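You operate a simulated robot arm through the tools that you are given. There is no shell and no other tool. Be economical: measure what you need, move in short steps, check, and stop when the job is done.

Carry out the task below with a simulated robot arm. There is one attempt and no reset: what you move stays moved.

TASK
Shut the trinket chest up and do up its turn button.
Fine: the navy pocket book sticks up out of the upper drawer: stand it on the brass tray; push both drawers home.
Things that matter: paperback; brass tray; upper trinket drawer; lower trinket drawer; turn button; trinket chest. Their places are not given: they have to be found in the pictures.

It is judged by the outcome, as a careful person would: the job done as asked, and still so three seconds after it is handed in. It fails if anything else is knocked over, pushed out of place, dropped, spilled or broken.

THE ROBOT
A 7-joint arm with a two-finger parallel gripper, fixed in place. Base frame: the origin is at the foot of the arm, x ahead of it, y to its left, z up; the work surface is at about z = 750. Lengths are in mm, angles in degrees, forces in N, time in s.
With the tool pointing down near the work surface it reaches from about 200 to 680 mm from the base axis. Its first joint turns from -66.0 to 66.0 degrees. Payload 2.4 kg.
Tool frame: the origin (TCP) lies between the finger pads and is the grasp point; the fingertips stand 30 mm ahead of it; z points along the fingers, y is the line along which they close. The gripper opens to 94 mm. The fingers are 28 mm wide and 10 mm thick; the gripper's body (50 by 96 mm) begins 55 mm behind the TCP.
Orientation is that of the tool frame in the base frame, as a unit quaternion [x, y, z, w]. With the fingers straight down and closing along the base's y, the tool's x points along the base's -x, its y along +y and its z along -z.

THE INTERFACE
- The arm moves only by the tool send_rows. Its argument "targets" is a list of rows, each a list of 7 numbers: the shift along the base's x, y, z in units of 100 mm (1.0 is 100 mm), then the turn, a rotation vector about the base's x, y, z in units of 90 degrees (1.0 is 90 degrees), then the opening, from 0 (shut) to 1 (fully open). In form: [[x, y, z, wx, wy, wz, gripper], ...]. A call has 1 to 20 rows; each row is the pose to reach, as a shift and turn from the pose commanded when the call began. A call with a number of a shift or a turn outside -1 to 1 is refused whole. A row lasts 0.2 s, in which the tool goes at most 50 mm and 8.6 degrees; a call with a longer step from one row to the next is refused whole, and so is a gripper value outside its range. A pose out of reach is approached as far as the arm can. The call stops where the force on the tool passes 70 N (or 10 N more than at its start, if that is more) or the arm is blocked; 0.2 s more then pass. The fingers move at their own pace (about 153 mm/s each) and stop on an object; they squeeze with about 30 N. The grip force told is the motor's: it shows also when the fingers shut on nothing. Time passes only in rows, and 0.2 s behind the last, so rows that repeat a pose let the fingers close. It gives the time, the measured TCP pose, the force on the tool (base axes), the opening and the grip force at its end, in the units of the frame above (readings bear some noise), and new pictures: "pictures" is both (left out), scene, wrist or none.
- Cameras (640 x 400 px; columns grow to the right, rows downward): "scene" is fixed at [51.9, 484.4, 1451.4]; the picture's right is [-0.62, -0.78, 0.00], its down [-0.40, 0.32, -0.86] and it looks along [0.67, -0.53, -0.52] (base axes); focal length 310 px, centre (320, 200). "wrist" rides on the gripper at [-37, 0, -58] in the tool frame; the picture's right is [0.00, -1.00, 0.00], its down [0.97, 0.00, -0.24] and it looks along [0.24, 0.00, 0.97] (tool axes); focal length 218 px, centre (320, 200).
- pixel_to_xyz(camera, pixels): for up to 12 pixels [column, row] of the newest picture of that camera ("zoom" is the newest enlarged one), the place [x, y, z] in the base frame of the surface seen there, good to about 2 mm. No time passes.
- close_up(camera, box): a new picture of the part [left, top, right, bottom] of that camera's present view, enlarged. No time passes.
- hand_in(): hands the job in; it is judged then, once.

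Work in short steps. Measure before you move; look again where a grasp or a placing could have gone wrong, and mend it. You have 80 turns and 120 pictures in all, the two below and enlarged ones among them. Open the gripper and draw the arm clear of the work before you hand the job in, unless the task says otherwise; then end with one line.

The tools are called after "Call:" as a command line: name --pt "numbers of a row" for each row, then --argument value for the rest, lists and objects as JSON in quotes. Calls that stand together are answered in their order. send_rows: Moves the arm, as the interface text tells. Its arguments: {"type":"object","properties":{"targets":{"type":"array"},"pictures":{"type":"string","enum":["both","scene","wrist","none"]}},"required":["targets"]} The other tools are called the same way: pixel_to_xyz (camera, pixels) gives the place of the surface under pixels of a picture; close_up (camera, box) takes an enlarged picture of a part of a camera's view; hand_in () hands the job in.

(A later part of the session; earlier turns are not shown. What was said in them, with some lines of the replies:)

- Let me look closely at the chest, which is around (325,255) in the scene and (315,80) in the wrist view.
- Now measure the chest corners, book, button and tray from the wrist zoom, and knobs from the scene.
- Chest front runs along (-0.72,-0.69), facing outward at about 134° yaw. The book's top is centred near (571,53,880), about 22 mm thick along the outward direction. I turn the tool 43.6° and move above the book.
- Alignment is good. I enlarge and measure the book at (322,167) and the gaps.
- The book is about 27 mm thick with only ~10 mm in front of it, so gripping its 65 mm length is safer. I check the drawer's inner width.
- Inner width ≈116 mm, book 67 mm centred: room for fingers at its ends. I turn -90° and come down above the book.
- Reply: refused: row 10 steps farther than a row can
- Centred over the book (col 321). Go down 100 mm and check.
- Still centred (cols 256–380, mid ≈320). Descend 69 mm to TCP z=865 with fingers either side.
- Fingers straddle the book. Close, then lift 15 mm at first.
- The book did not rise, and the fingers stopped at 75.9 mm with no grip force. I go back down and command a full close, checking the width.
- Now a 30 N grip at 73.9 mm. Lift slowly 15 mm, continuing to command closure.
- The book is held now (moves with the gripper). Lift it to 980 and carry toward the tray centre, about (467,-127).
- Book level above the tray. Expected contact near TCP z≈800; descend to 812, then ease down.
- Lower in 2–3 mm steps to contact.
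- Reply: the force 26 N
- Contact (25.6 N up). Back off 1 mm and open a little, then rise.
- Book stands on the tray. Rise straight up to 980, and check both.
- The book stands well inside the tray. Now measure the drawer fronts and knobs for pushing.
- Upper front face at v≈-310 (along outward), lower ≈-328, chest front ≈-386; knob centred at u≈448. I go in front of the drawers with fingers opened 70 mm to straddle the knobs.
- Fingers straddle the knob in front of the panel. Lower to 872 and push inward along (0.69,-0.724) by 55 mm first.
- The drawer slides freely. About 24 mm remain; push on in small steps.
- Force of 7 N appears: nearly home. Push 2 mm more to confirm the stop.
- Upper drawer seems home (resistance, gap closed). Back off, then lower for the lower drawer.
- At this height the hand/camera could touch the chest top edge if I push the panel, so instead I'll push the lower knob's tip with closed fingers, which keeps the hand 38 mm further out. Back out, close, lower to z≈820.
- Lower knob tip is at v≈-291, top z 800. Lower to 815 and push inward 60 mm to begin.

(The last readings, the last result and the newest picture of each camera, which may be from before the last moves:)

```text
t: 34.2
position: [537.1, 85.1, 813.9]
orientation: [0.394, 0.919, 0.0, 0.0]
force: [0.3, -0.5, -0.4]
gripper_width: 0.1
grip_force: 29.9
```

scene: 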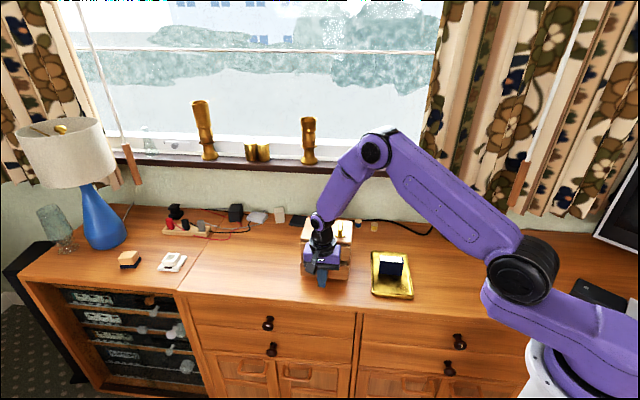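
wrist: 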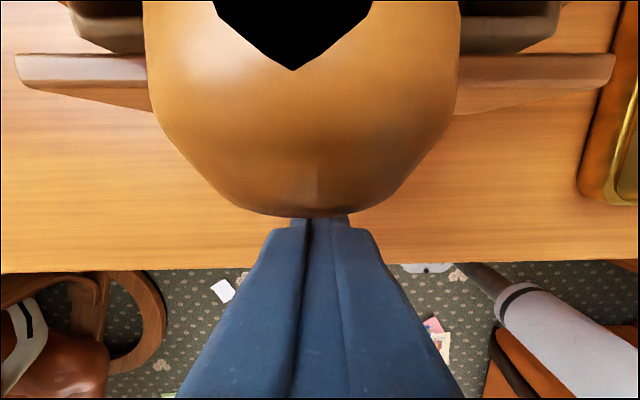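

Lower drawer is moving with no resistance. About 16 mm remain; continue in small steps.

Call:
send_rows --pt "0.028 -0.029 0 0 0 0 0" --pt "0.056 -0.058 0 0 0 0 0" --pt "0.077 -0.08 0 0 0 0 0" --pt "0.09 -0.094 0 0 0 0 0" --pictures "none"

Call:
send_rows --pt "0.01 -0.0105 0 0 0 0 0" --pt "0.02 -0.021 0 0 0 0 0"

```text
t: 35.2
position: [547.6, 76.4, 813.3]
orientation: [0.393, 0.919, 0.0, 0.001]
force: [0.6, 0.9, 0.8]
gripper_width: 0.0
grip_force: 30.3
```

```text
t: 35.8
position: [549.1, 72.4, 813.9]
orientation: [0.395, 0.919, -0.001, 0.0]
force: [-0.1, 0.7, -1.1]
gripper_width: 0.0
grip_force: 30.3
```

scene: 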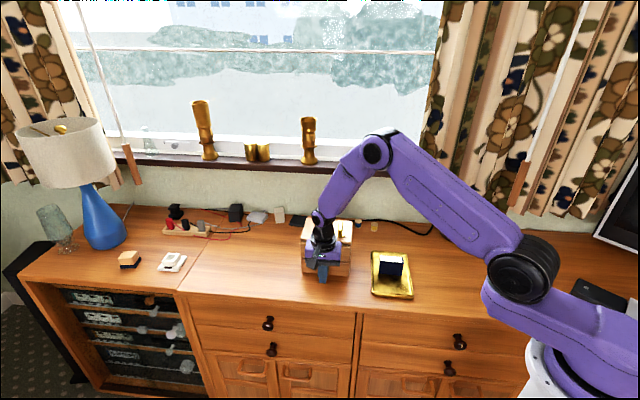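
wrist: 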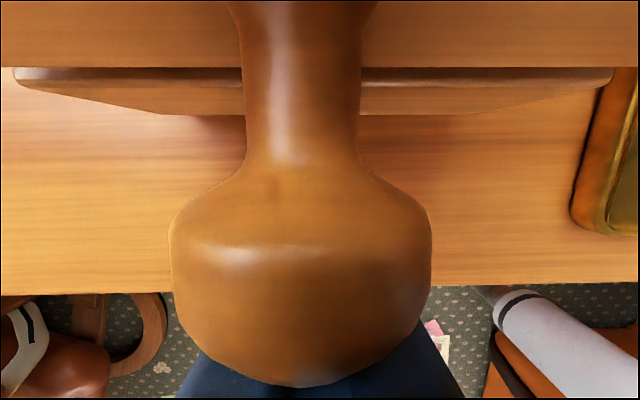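

Call:
send_rows --pt "0.01 -0.0105 0 0 0 0 0" --pt "0.02 -0.021 0 0 0 0 0" --pt "0.03 -0.0315 0 0 0 0 0" --pictures "wrist"

```text
t: 36.6
position: [551.2, 70.7, 812.7]
orientation: [0.394, 0.919, 0.001, 0.0]
force: [-5.7, 7.2, 0.5]
gripper_width: 0.1
grip_force: 30.0
```

wrist: 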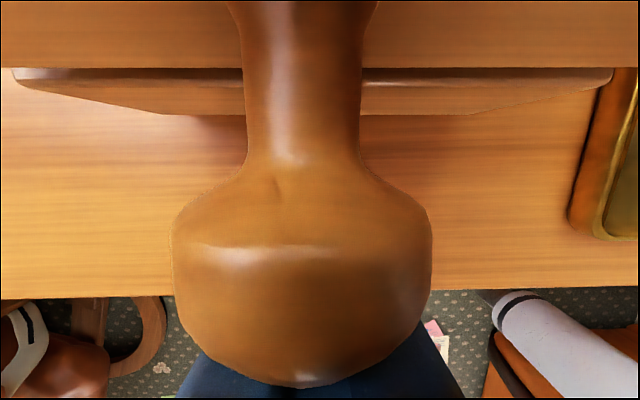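

9 N of resistance. Back away and inspect both drawers.

Call:
send_rows --pt "-0.1 0.105 0 0 0 0 0" --pt "-0.25 0.262 0 0 0 0 0" --pt "-0.45 0.47 0 0 0 0 0" --pt "-0.65 0.68 0.1 0 0 0 0" --pt "-0.75 0.78 0.4 0 0 0 0" --pt "-0.75 0.78 0.7 0 0 0 0" --pt "-0.75 0.78 1.0 0 0 0 0"

Call:
close_up --camera "scene" --box '[280, 205, 400, 305]'

Call:
close_up --camera "wrist" --box '[160, 0, 480, 200]'

```text
t: 38.2
position: [477.3, 149.2, 914.4]
orientation: [0.394, 0.919, -0.001, 0.0]
force: [-1.0, 0.2, -0.5]
gripper_width: 0.2
grip_force: 29.9
```

scene: 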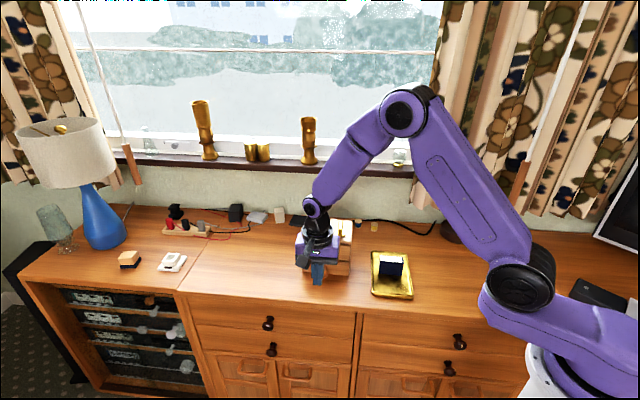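
wrist: 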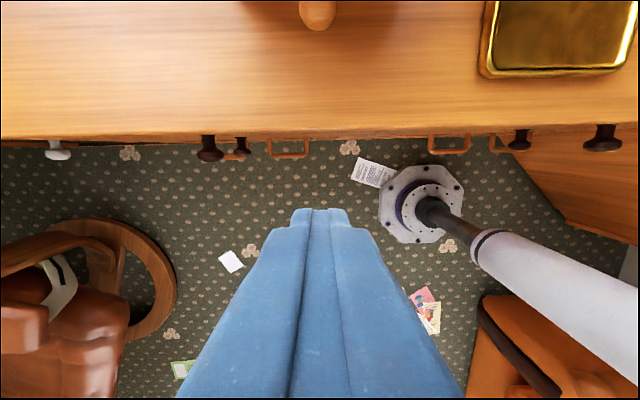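

```text
4.00 times, centred on (340, 255) of scene
```

zoom: 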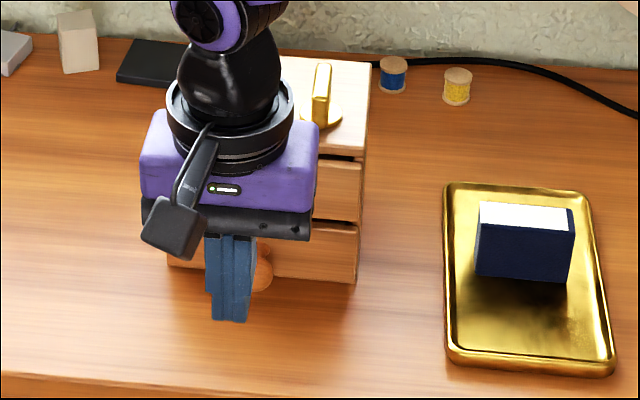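

```text
2.00 times, centred on (320, 100) of wrist
```

zoom: 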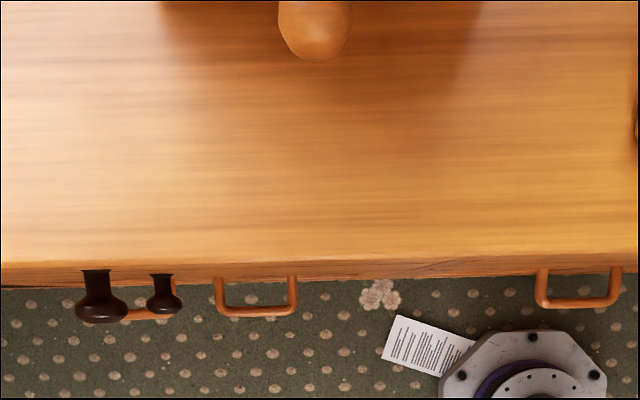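

Raise high to view the fronts unobstructed.

Call:
send_rows --pt "0 0 0.4 0 0 0 0" --pt "0 0 0.8 0 0 0 0" --pt "0.1 -0.1 1.0 0 0 0 0" --pt "0.3 -0.35 1.0 0 0 0 0" --pt "0.5 -0.65 1.0 0 0 0 0" --pt "0.65 -0.95 1.0 0 0 0 0" --pictures "none"

Call:
send_rows --pt "0 -0.3 0.3 0 0 0 0" --pt "0 -0.6 0.6 0 0 0 0" --pt "0 -0.8 0.9 0 0 0 0" --pt "0 -0.8 0.9 0 0 0 0"

Call:
close_up --camera "scene" --box '[285, 210, 381, 300]'

Call:
close_up --camera "wrist" --box '[120, 30, 360, 240]'

```text
t: 39.6
position: [543.4, 53.0, 1011.6]
orientation: [0.394, 0.919, 0.0, -0.001]
force: [1.1, 0.8, -0.7]
gripper_width: 0.0
grip_force: 30.2
```

```text
t: 40.6
position: [541.2, -28.8, 1102.8]
orientation: [0.394, 0.919, 0.0, 0.001]
force: [0.4, 0.6, -0.5]
gripper_width: 0.0
grip_force: 30.0
```

scene: 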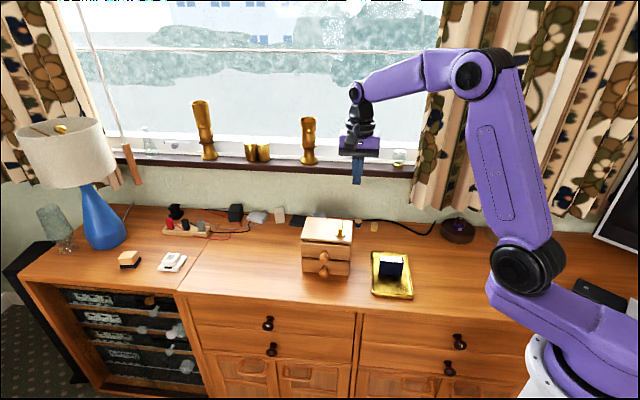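
wrist: 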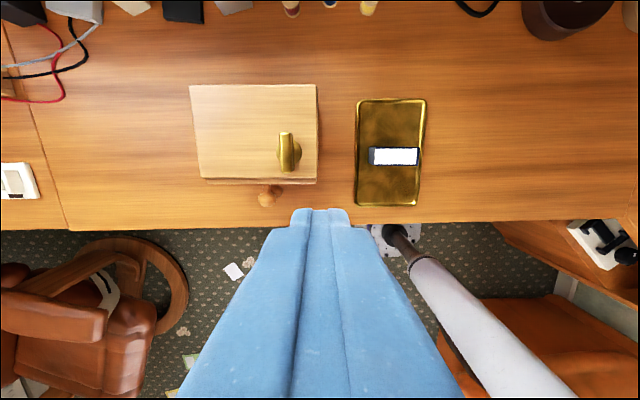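

```text
4.44 times, centred on (333, 255) of scene
```

zoom: 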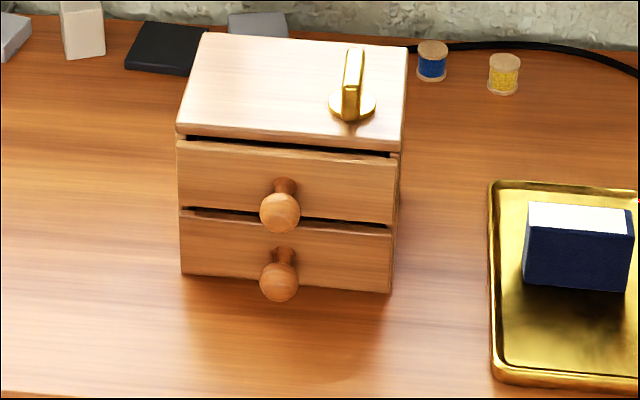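

```text
1.90 times, centred on (240, 135) of wrist
```

zoom: 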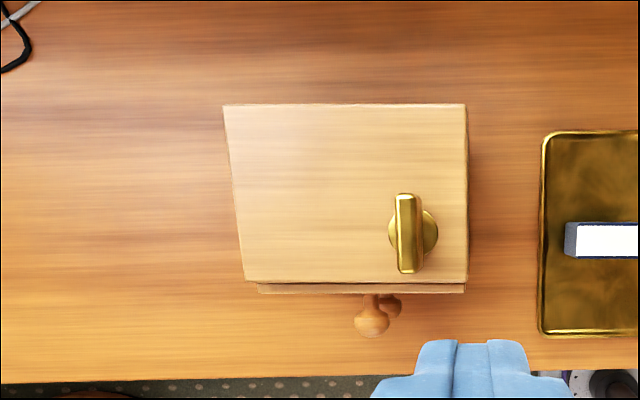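

Call:
pixel_to_xyz --camera "zoom" --pixels '[[228, 106], [247, 278], [463, 106], [465, 280], [300, 289], [440, 289], [404, 198], [404, 268], [404, 235], [430, 235], [400, 260], [432, 250]]'

Call:
close_up --camera "scene" --box '[308, 222, 356, 288]'

Call:
pixel_to_xyz --camera "zoom" --pixels '[[400, 190], [100, 180], [400, 320], [100, 320], [400, 120], [100, 100]]'

```text
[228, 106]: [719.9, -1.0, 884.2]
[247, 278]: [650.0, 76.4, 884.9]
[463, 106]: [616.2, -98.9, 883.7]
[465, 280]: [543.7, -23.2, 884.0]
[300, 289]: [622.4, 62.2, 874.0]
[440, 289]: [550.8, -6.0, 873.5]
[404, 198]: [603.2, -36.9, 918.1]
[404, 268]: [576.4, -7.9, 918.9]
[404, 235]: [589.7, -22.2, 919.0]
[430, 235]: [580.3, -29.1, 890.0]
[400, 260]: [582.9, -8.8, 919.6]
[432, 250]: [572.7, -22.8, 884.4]
```

```text
6.06 times, centred on (332, 255) of scene
```

zoom: 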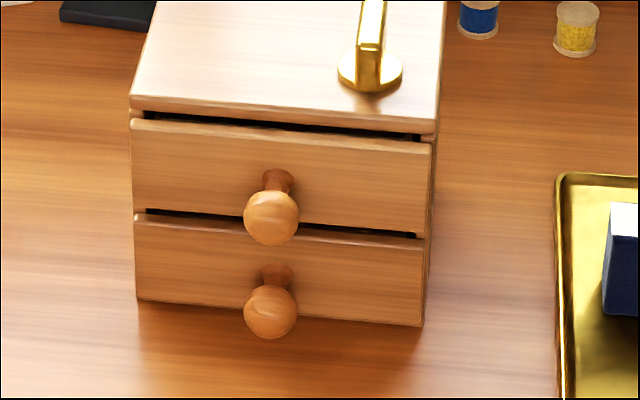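

```text
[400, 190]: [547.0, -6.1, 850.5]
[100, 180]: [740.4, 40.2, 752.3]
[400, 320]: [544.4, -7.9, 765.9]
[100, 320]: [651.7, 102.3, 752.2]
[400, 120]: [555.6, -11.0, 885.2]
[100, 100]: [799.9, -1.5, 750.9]
```

Both fronts are flush (v≈-381.5, about 10.7 mm ahead of the chest's front edge), so the drawers are home. The button bar is centred at (589.8,-22.4), z 884–919, along the drawer direction. I move above it, with the fingers already closing across it.

Call:
send_rows --pt "0.1 0.01 -0.2 0 0 0 0.1" --pt "0.2 0.03 -0.4 0 0 0 0.2" --pt "0.35 0.05 -0.6 0 0 0 0.37" --pt "0.486 0.064 -0.8 0 0 0 0.37" --pt "0.486 0.064 -0.93 0 0 0 0.37" --pt "0.486 0.064 -0.93 0 0 0 0.37"

Call:
close_up --camera "wrist" --box '[220, 100, 420, 260]'

```text
t: 42.0
position: [590.8, -21.3, 1008.9]
orientation: [0.394, 0.919, 0.0, 0.0]
force: [0.5, 0.4, 0.3]
gripper_width: 34.7
grip_force: 0.0
```

scene: 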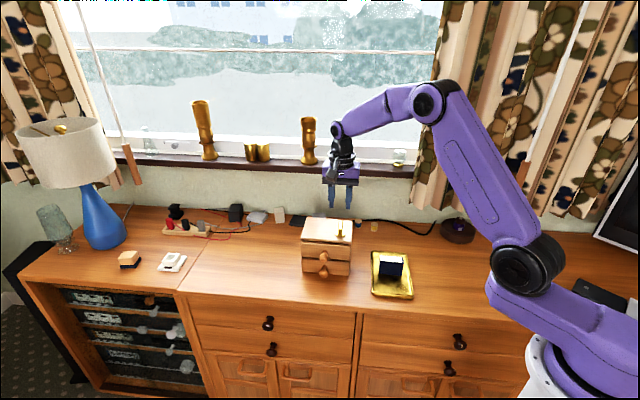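
wrist: 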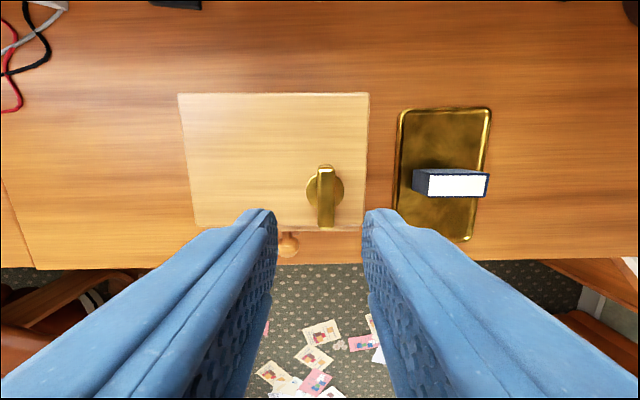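

```text
2.50 times, centred on (320, 180) of wrist
```

zoom: 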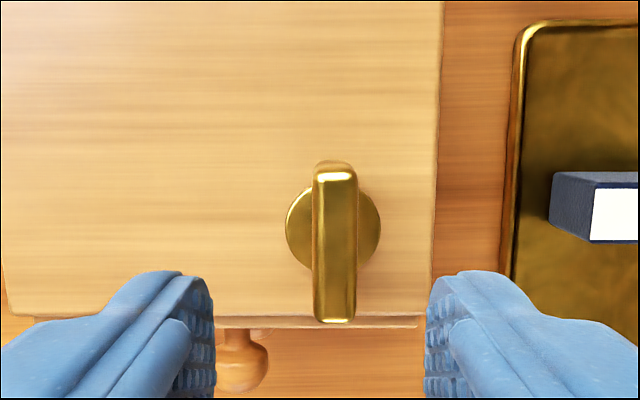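

Call:
pixel_to_xyz --camera "zoom" --pixels '[[335, 172], [335, 180], [335, 318], [335, 250], [292, 228], [376, 228], [300, 200], [300, 258], [370, 258], [370, 200], [318, 250], [352, 250]]'

```text
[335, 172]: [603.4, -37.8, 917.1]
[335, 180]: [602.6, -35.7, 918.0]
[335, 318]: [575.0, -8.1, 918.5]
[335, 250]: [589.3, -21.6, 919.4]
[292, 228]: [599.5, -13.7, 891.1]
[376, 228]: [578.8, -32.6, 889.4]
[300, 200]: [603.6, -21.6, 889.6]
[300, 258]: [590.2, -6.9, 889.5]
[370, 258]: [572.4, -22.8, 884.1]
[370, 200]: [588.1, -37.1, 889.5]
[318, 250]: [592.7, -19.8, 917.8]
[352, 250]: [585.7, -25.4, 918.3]
```

The pivot is (589.1,-22.8) and the bar is centred on it, 10 mm thick. Descend to z≈927 and grip it.

Call:
send_rows --pt "-0.01 -0.01 -0.3 0 0 0 0.37" --pt "-0.01 -0.01 -0.6 0 0 0 0.37" --pt "-0.01 -0.01 -0.82 0 0 0 0.37" --pt "-0.01 -0.01 -0.82 0 0 0 0.2" --pt "-0.01 -0.01 -0.82 0 0 0 0.05" --pt "-0.01 -0.01 -0.82 0 0 0 0.05" --pt "-0.01 -0.01 -0.82 0 0 0 0.05"

```text
t: 43.6
position: [588.3, -22.5, 926.6]
orientation: [0.394, 0.919, 0.0, -0.002]
force: [-8.5, -3.5, 0.0]
gripper_width: 12.8
grip_force: 30.2
```

scene: 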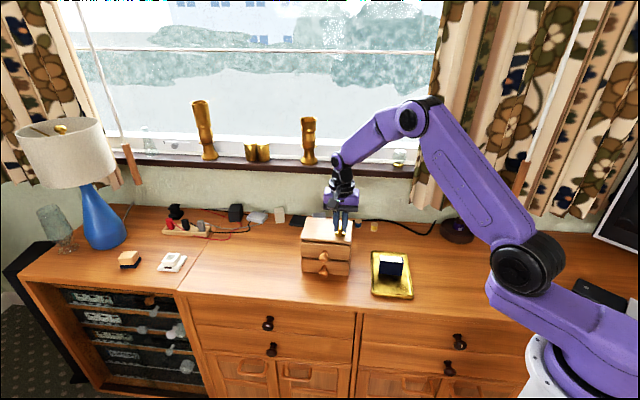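
wrist: 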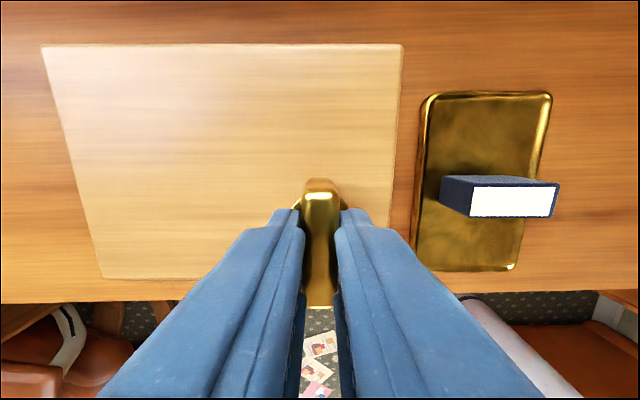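

Gripped, with a small sideways load; shift 1 mm to relieve it and try turning +15°.

Call:
send_rows --pt "-0.008 -0.006 0 0 0 0 0.05" --pt "-0.008 -0.006 0 0 0 0.055 0.05" --pt "-0.008 -0.006 0 0 0 0.11 0.05" --pt "-0.008 -0.006 0 0 0 0.165 0.05"

```text
t: 44.6
position: [590.6, -22.1, 927.7]
orientation: [0.27, 0.963, 0.0, -0.001]
force: [1.0, 0.0, 0.4]
gripper_width: 12.5
grip_force: 29.8
```

scene: 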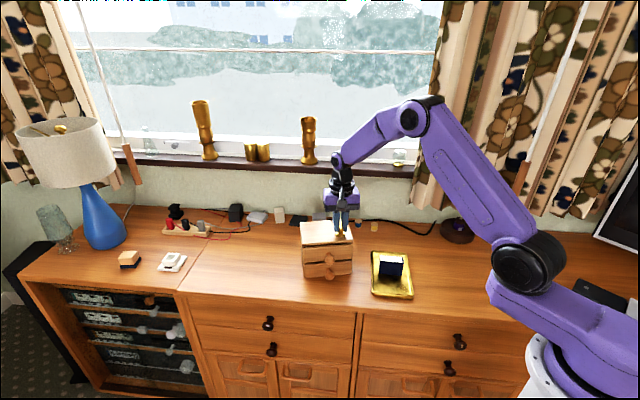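
wrist: 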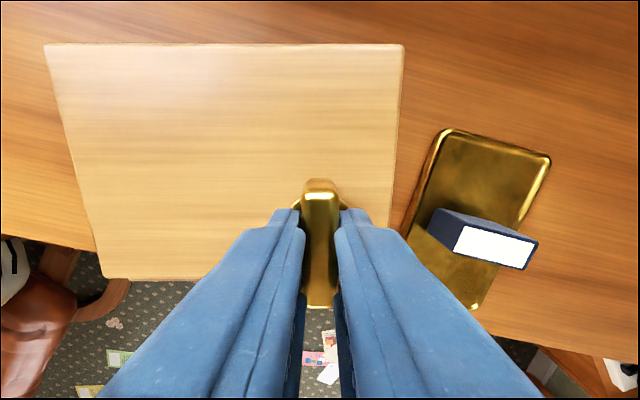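

The chest turned with the button, so it is stopped (or stiff) that way. Turn back 15° and see which part moves.

Call:
send_rows --pt "0 0 0 0 0 -0.055 0.05" --pt "0 0 0 0 0 -0.11 0.05" --pt "0 0 0 0 0 -0.165 0.05" --pt "0 0 0 0 0 -0.165 0.05"

```text
t: 45.6
position: [589.1, -23.2, 928.9]
orientation: [0.394, 0.919, -0.001, 0.0]
force: [-0.9, 0.3, 0.2]
gripper_width: 12.8
grip_force: 30.4
```

scene: 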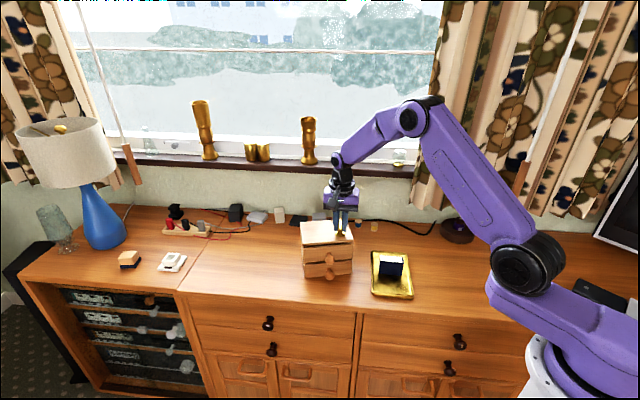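
wrist: 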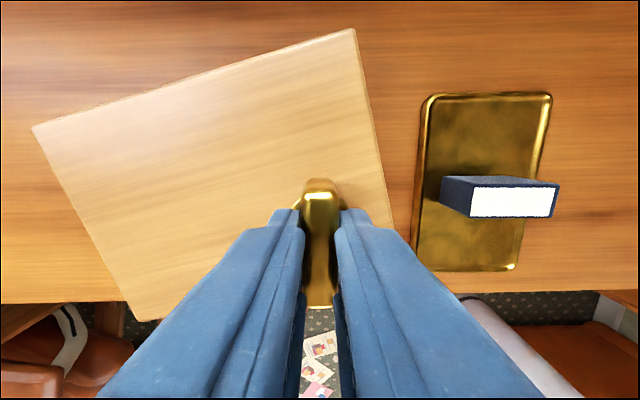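

The button turns freely clockwise, while the chest stays turned by 15°. I continue clockwise 60° and check; the far stop can then bring the chest back round.

Call:
send_rows --pt "0 0 0 0 0 -0.08 0.05" --pt "0 0 0 0 0 -0.16 0.05" --pt "0 0 0 0 0 -0.24 0.05" --pt "0 0 0 0 0 -0.32 0.05" --pt "0 0 0 0 0 -0.4 0.05" --pt "0 0 0 0 0 -0.48 0.05" --pt "0 0 0 0 0 -0.56 0.05" --pt "0 0 0 0 0 -0.64 0.05" --pt "0 0 0 0 0 -0.667 0.05"

```text
t: 47.6
position: [589.2, -23.0, 928.0]
orientation: [0.802, 0.598, 0.0, 0.0]
force: [0.9, 0.8, 0.6]
gripper_width: 13.2
grip_force: 30.3
```

scene: 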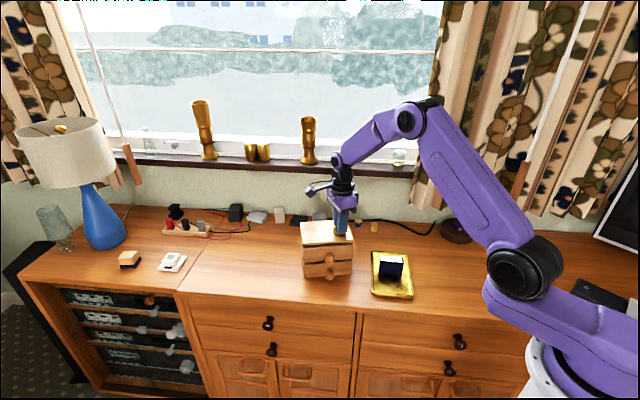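
wrist: 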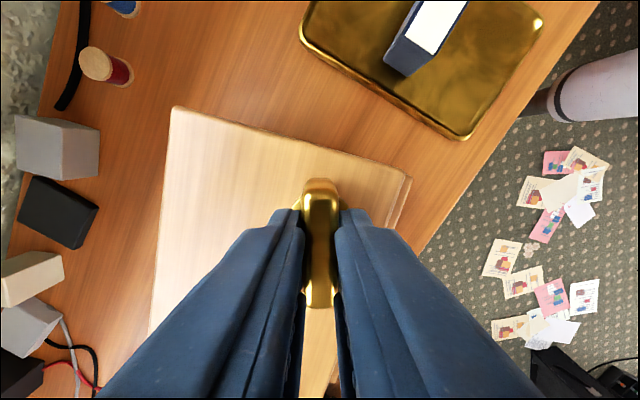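

Button is now about 75° relative to the chest. Turn 18° more and look.

Call:
send_rows --pt "0 0 0 0 0 -0.07 0.05" --pt "0 0 0 0 0 -0.14 0.05" --pt "0 0 0 0 0 -0.2 0.05" --pt "0 0 0 0 0 -0.2 0.05"

```text
t: 48.6
position: [589.3, -21.3, 927.9]
orientation: [0.885, 0.466, 0.0, 0.0]
force: [-0.4, 0.9, -0.1]
gripper_width: 12.8
grip_force: 30.5
```

scene: 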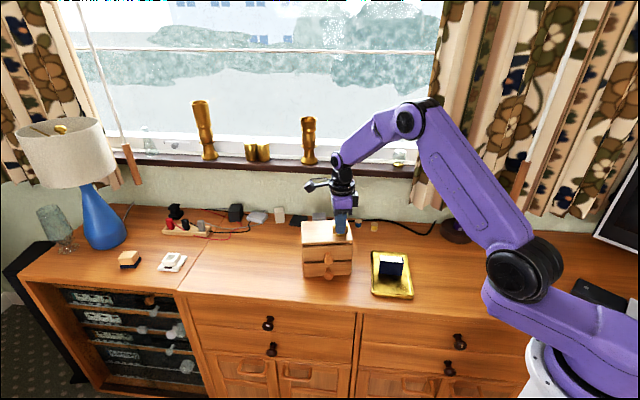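
wrist: 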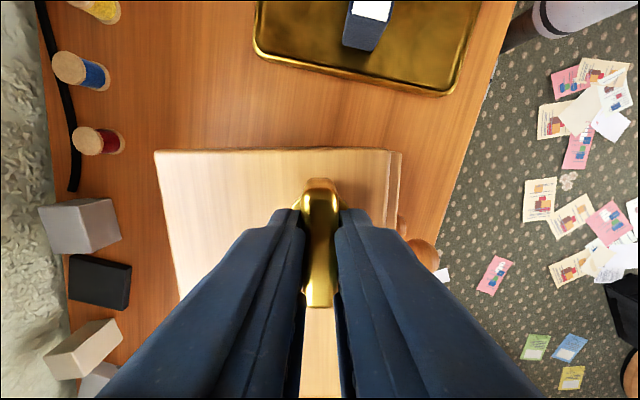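

The bar now lies across the chest (90°). Turn 6° more to see if the stop takes the chest round.

Call:
send_rows --pt "0 0 0 0 0 -0.035 0.05" --pt "0 0 0 0 0 -0.07 0.05" --pt "0 0 0 0 0 -0.07 0.05" --pictures "wrist"

```text
t: 49.4
position: [589.7, -22.8, 929.6]
orientation: [0.909, 0.417, -0.001, 0.0]
force: [-1.0, 1.1, 0.1]
gripper_width: 12.9
grip_force: 30.0
```

wrist: 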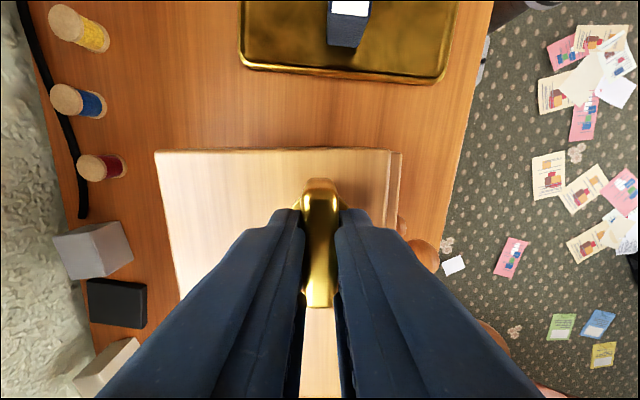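

The stop engages and the chest comes round with the button. I shift back the ~5 mm the chest was slid earlier, then turn the last ~6° to square it up.

Call:
send_rows --pt "-0.015 0.008 0 0 0 0 0.05" --pt "-0.03 0.016 0 0 0 0 0.05" --pt "-0.05 0.024 0 0 0 0 0.05" --pt "-0.05 0.024 0 0 0 -0.03 0.05" --pt "-0.05 0.024 0 0 0 -0.063 0.05" --pt "-0.05 0.024 0 0 0 -0.063 0.05"

Call:
pixel_to_xyz --camera "wrist" --pixels '[[160, 155], [380, 152], [395, 157], [395, 190], [270, 152], [170, 230]]'

```text
t: 50.8
position: [585.5, -20.2, 927.6]
orientation: [0.929, 0.371, 0.0, 0.0]
force: [-1.7, 3.0, -0.3]
gripper_width: 13.0
grip_force: 30.0
```

scene: 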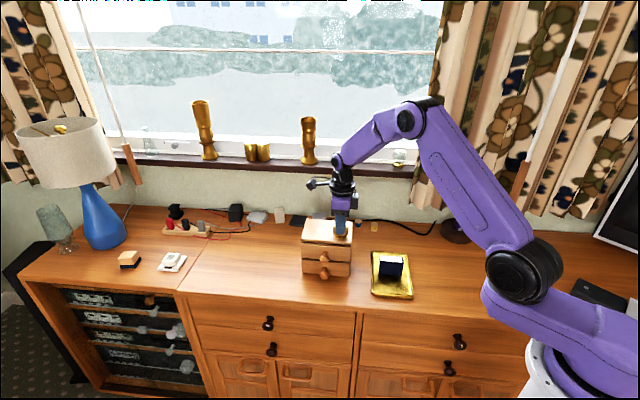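
wrist: 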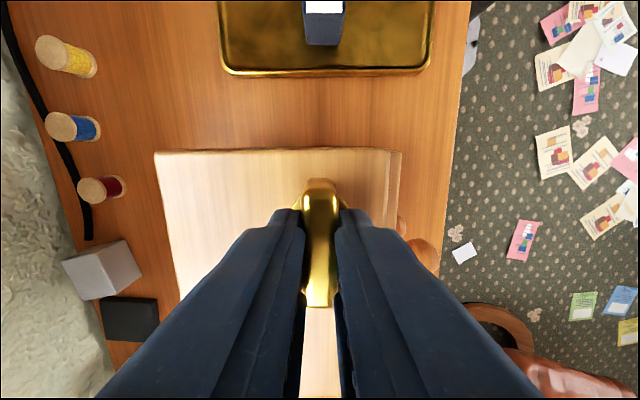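

```text
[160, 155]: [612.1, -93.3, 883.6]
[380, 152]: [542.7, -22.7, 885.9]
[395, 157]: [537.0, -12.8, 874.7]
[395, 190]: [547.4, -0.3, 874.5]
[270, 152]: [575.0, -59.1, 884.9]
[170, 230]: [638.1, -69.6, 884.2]
```

The chest's right edge is back at (612,-93)–(543,-23), as at the start, with the button across. Release and rise.

Call:
send_rows --pt "0 0 0 0 0 0 0.2" --pt "0 0 0 0 0 0 0.37" --pt "0 0 0.2 0 0 0 0.37" --pt "0 0 0.5 0 0 0 0.37" --pt "0 0 0.8 0 0 0 0.37" --pt "0 0 1.0 0 0 0 0.37" --pictures "none"

Call:
send_rows --pt "-0.2 -0.1 0.3 0 0 0.08 0.37" --pt "-0.4 -0.2 0.6 0 0 0.16 0.37" --pt "-0.6 -0.3 0.8 0 0 0.24 0.37" --pt "-0.8 -0.4 1.0 0 0 0.32 0.37" --pt "-0.8 -0.4 1.0 0 0 0.4 0.37" --pt "-0.8 -0.4 1.0 0 0 0.48 0.37" --pt "-0.8 -0.4 1.0 0 0 0.56 0.37" --pt "-0.8 -0.4 1.0 0 0 0.64 0.37" --pt "-0.8 -0.4 1.0 0 0 0.72 0.37" --pt "-0.8 -0.4 1.0 0 0 0.8 0.37" --pt "-0.8 -0.4 1.0 0 0 0.88 0.37" --pt "-0.8 -0.4 1.0 0 0 0.95 0.37"

Call:
close_up --camera "scene" --box '[285, 205, 429, 305]'

Call:
close_up --camera "wrist" --box '[120, 30, 440, 230]'

```text
t: 52.2
position: [583.6, -20.4, 1029.0]
orientation: [0.929, 0.37, 0.0, 0.0]
force: [0.0, 0.3, 0.8]
gripper_width: 34.6
grip_force: 0.1
```

```text
t: 54.8
position: [503.8, -59.3, 1128.3]
orientation: [0.43, 0.903, 0.0, 0.0]
force: [0.2, 0.1, -0.5]
gripper_width: 35.1
grip_force: 0.1
```

scene: 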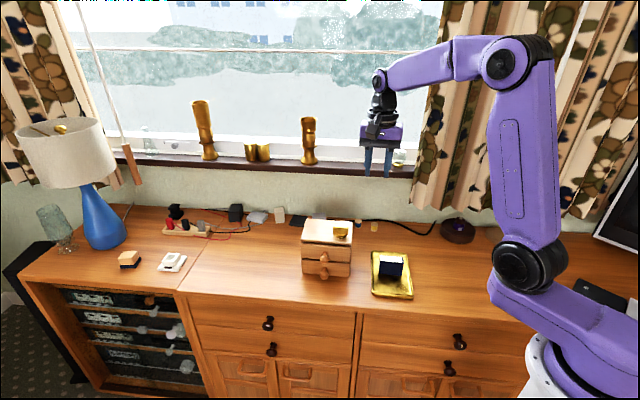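
wrist: 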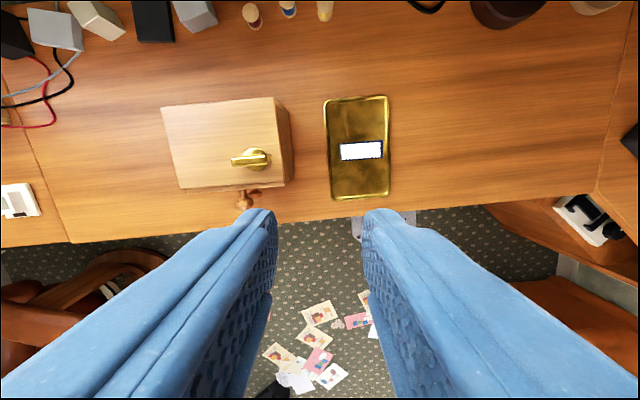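

```text
4.00 times, centred on (357, 255) of scene
```

zoom: 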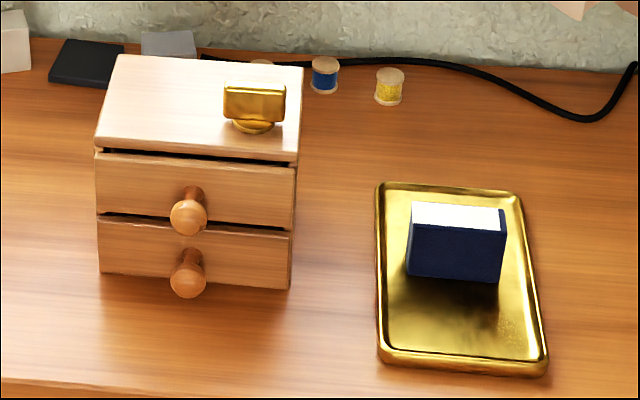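

```text
2.00 times, centred on (280, 130) of wrist
```

zoom: 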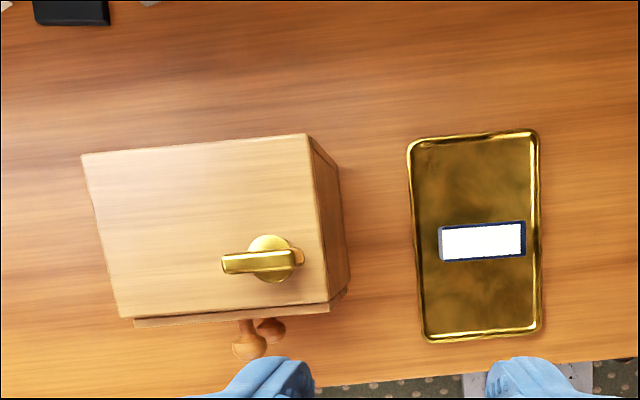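

Check that both drawers remained home and the chest is square.

Call:
pixel_to_xyz --camera "zoom" --pixels '[[122, 315], [326, 301], [85, 157], [305, 136], [180, 321], [310, 311], [226, 264], [290, 259]]'

Call:
pixel_to_xyz --camera "scene" --pixels '[[314, 251], [350, 254], [314, 267], [350, 270], [331, 275], [332, 258]]'

```text
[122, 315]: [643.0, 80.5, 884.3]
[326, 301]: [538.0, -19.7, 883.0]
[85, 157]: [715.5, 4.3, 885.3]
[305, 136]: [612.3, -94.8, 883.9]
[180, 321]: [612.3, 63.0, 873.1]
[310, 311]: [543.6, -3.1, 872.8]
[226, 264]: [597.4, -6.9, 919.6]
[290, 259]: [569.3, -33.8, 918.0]
```

```text
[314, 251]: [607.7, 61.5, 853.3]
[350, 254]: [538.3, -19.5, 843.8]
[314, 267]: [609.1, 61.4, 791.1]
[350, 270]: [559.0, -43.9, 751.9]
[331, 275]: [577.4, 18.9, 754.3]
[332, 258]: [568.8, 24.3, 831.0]
```

Everything checks out. The chest corners are back at their starting values, and both fronts are flush against the chest. The button lies square across at its stop, the book stands on the tray, and the arm is clear with the gripper open. Handing in.

Call:
hand_in

```text
The job is handed in.
```

The navy pocket book stands on the brass tray, both drawers are pushed home, and the turn button is turned a quarter to its stop. The chest shifted a few millimetres and turned about 15° while I worked; I moved it back, and its corners measured within about 3 mm of where they started.
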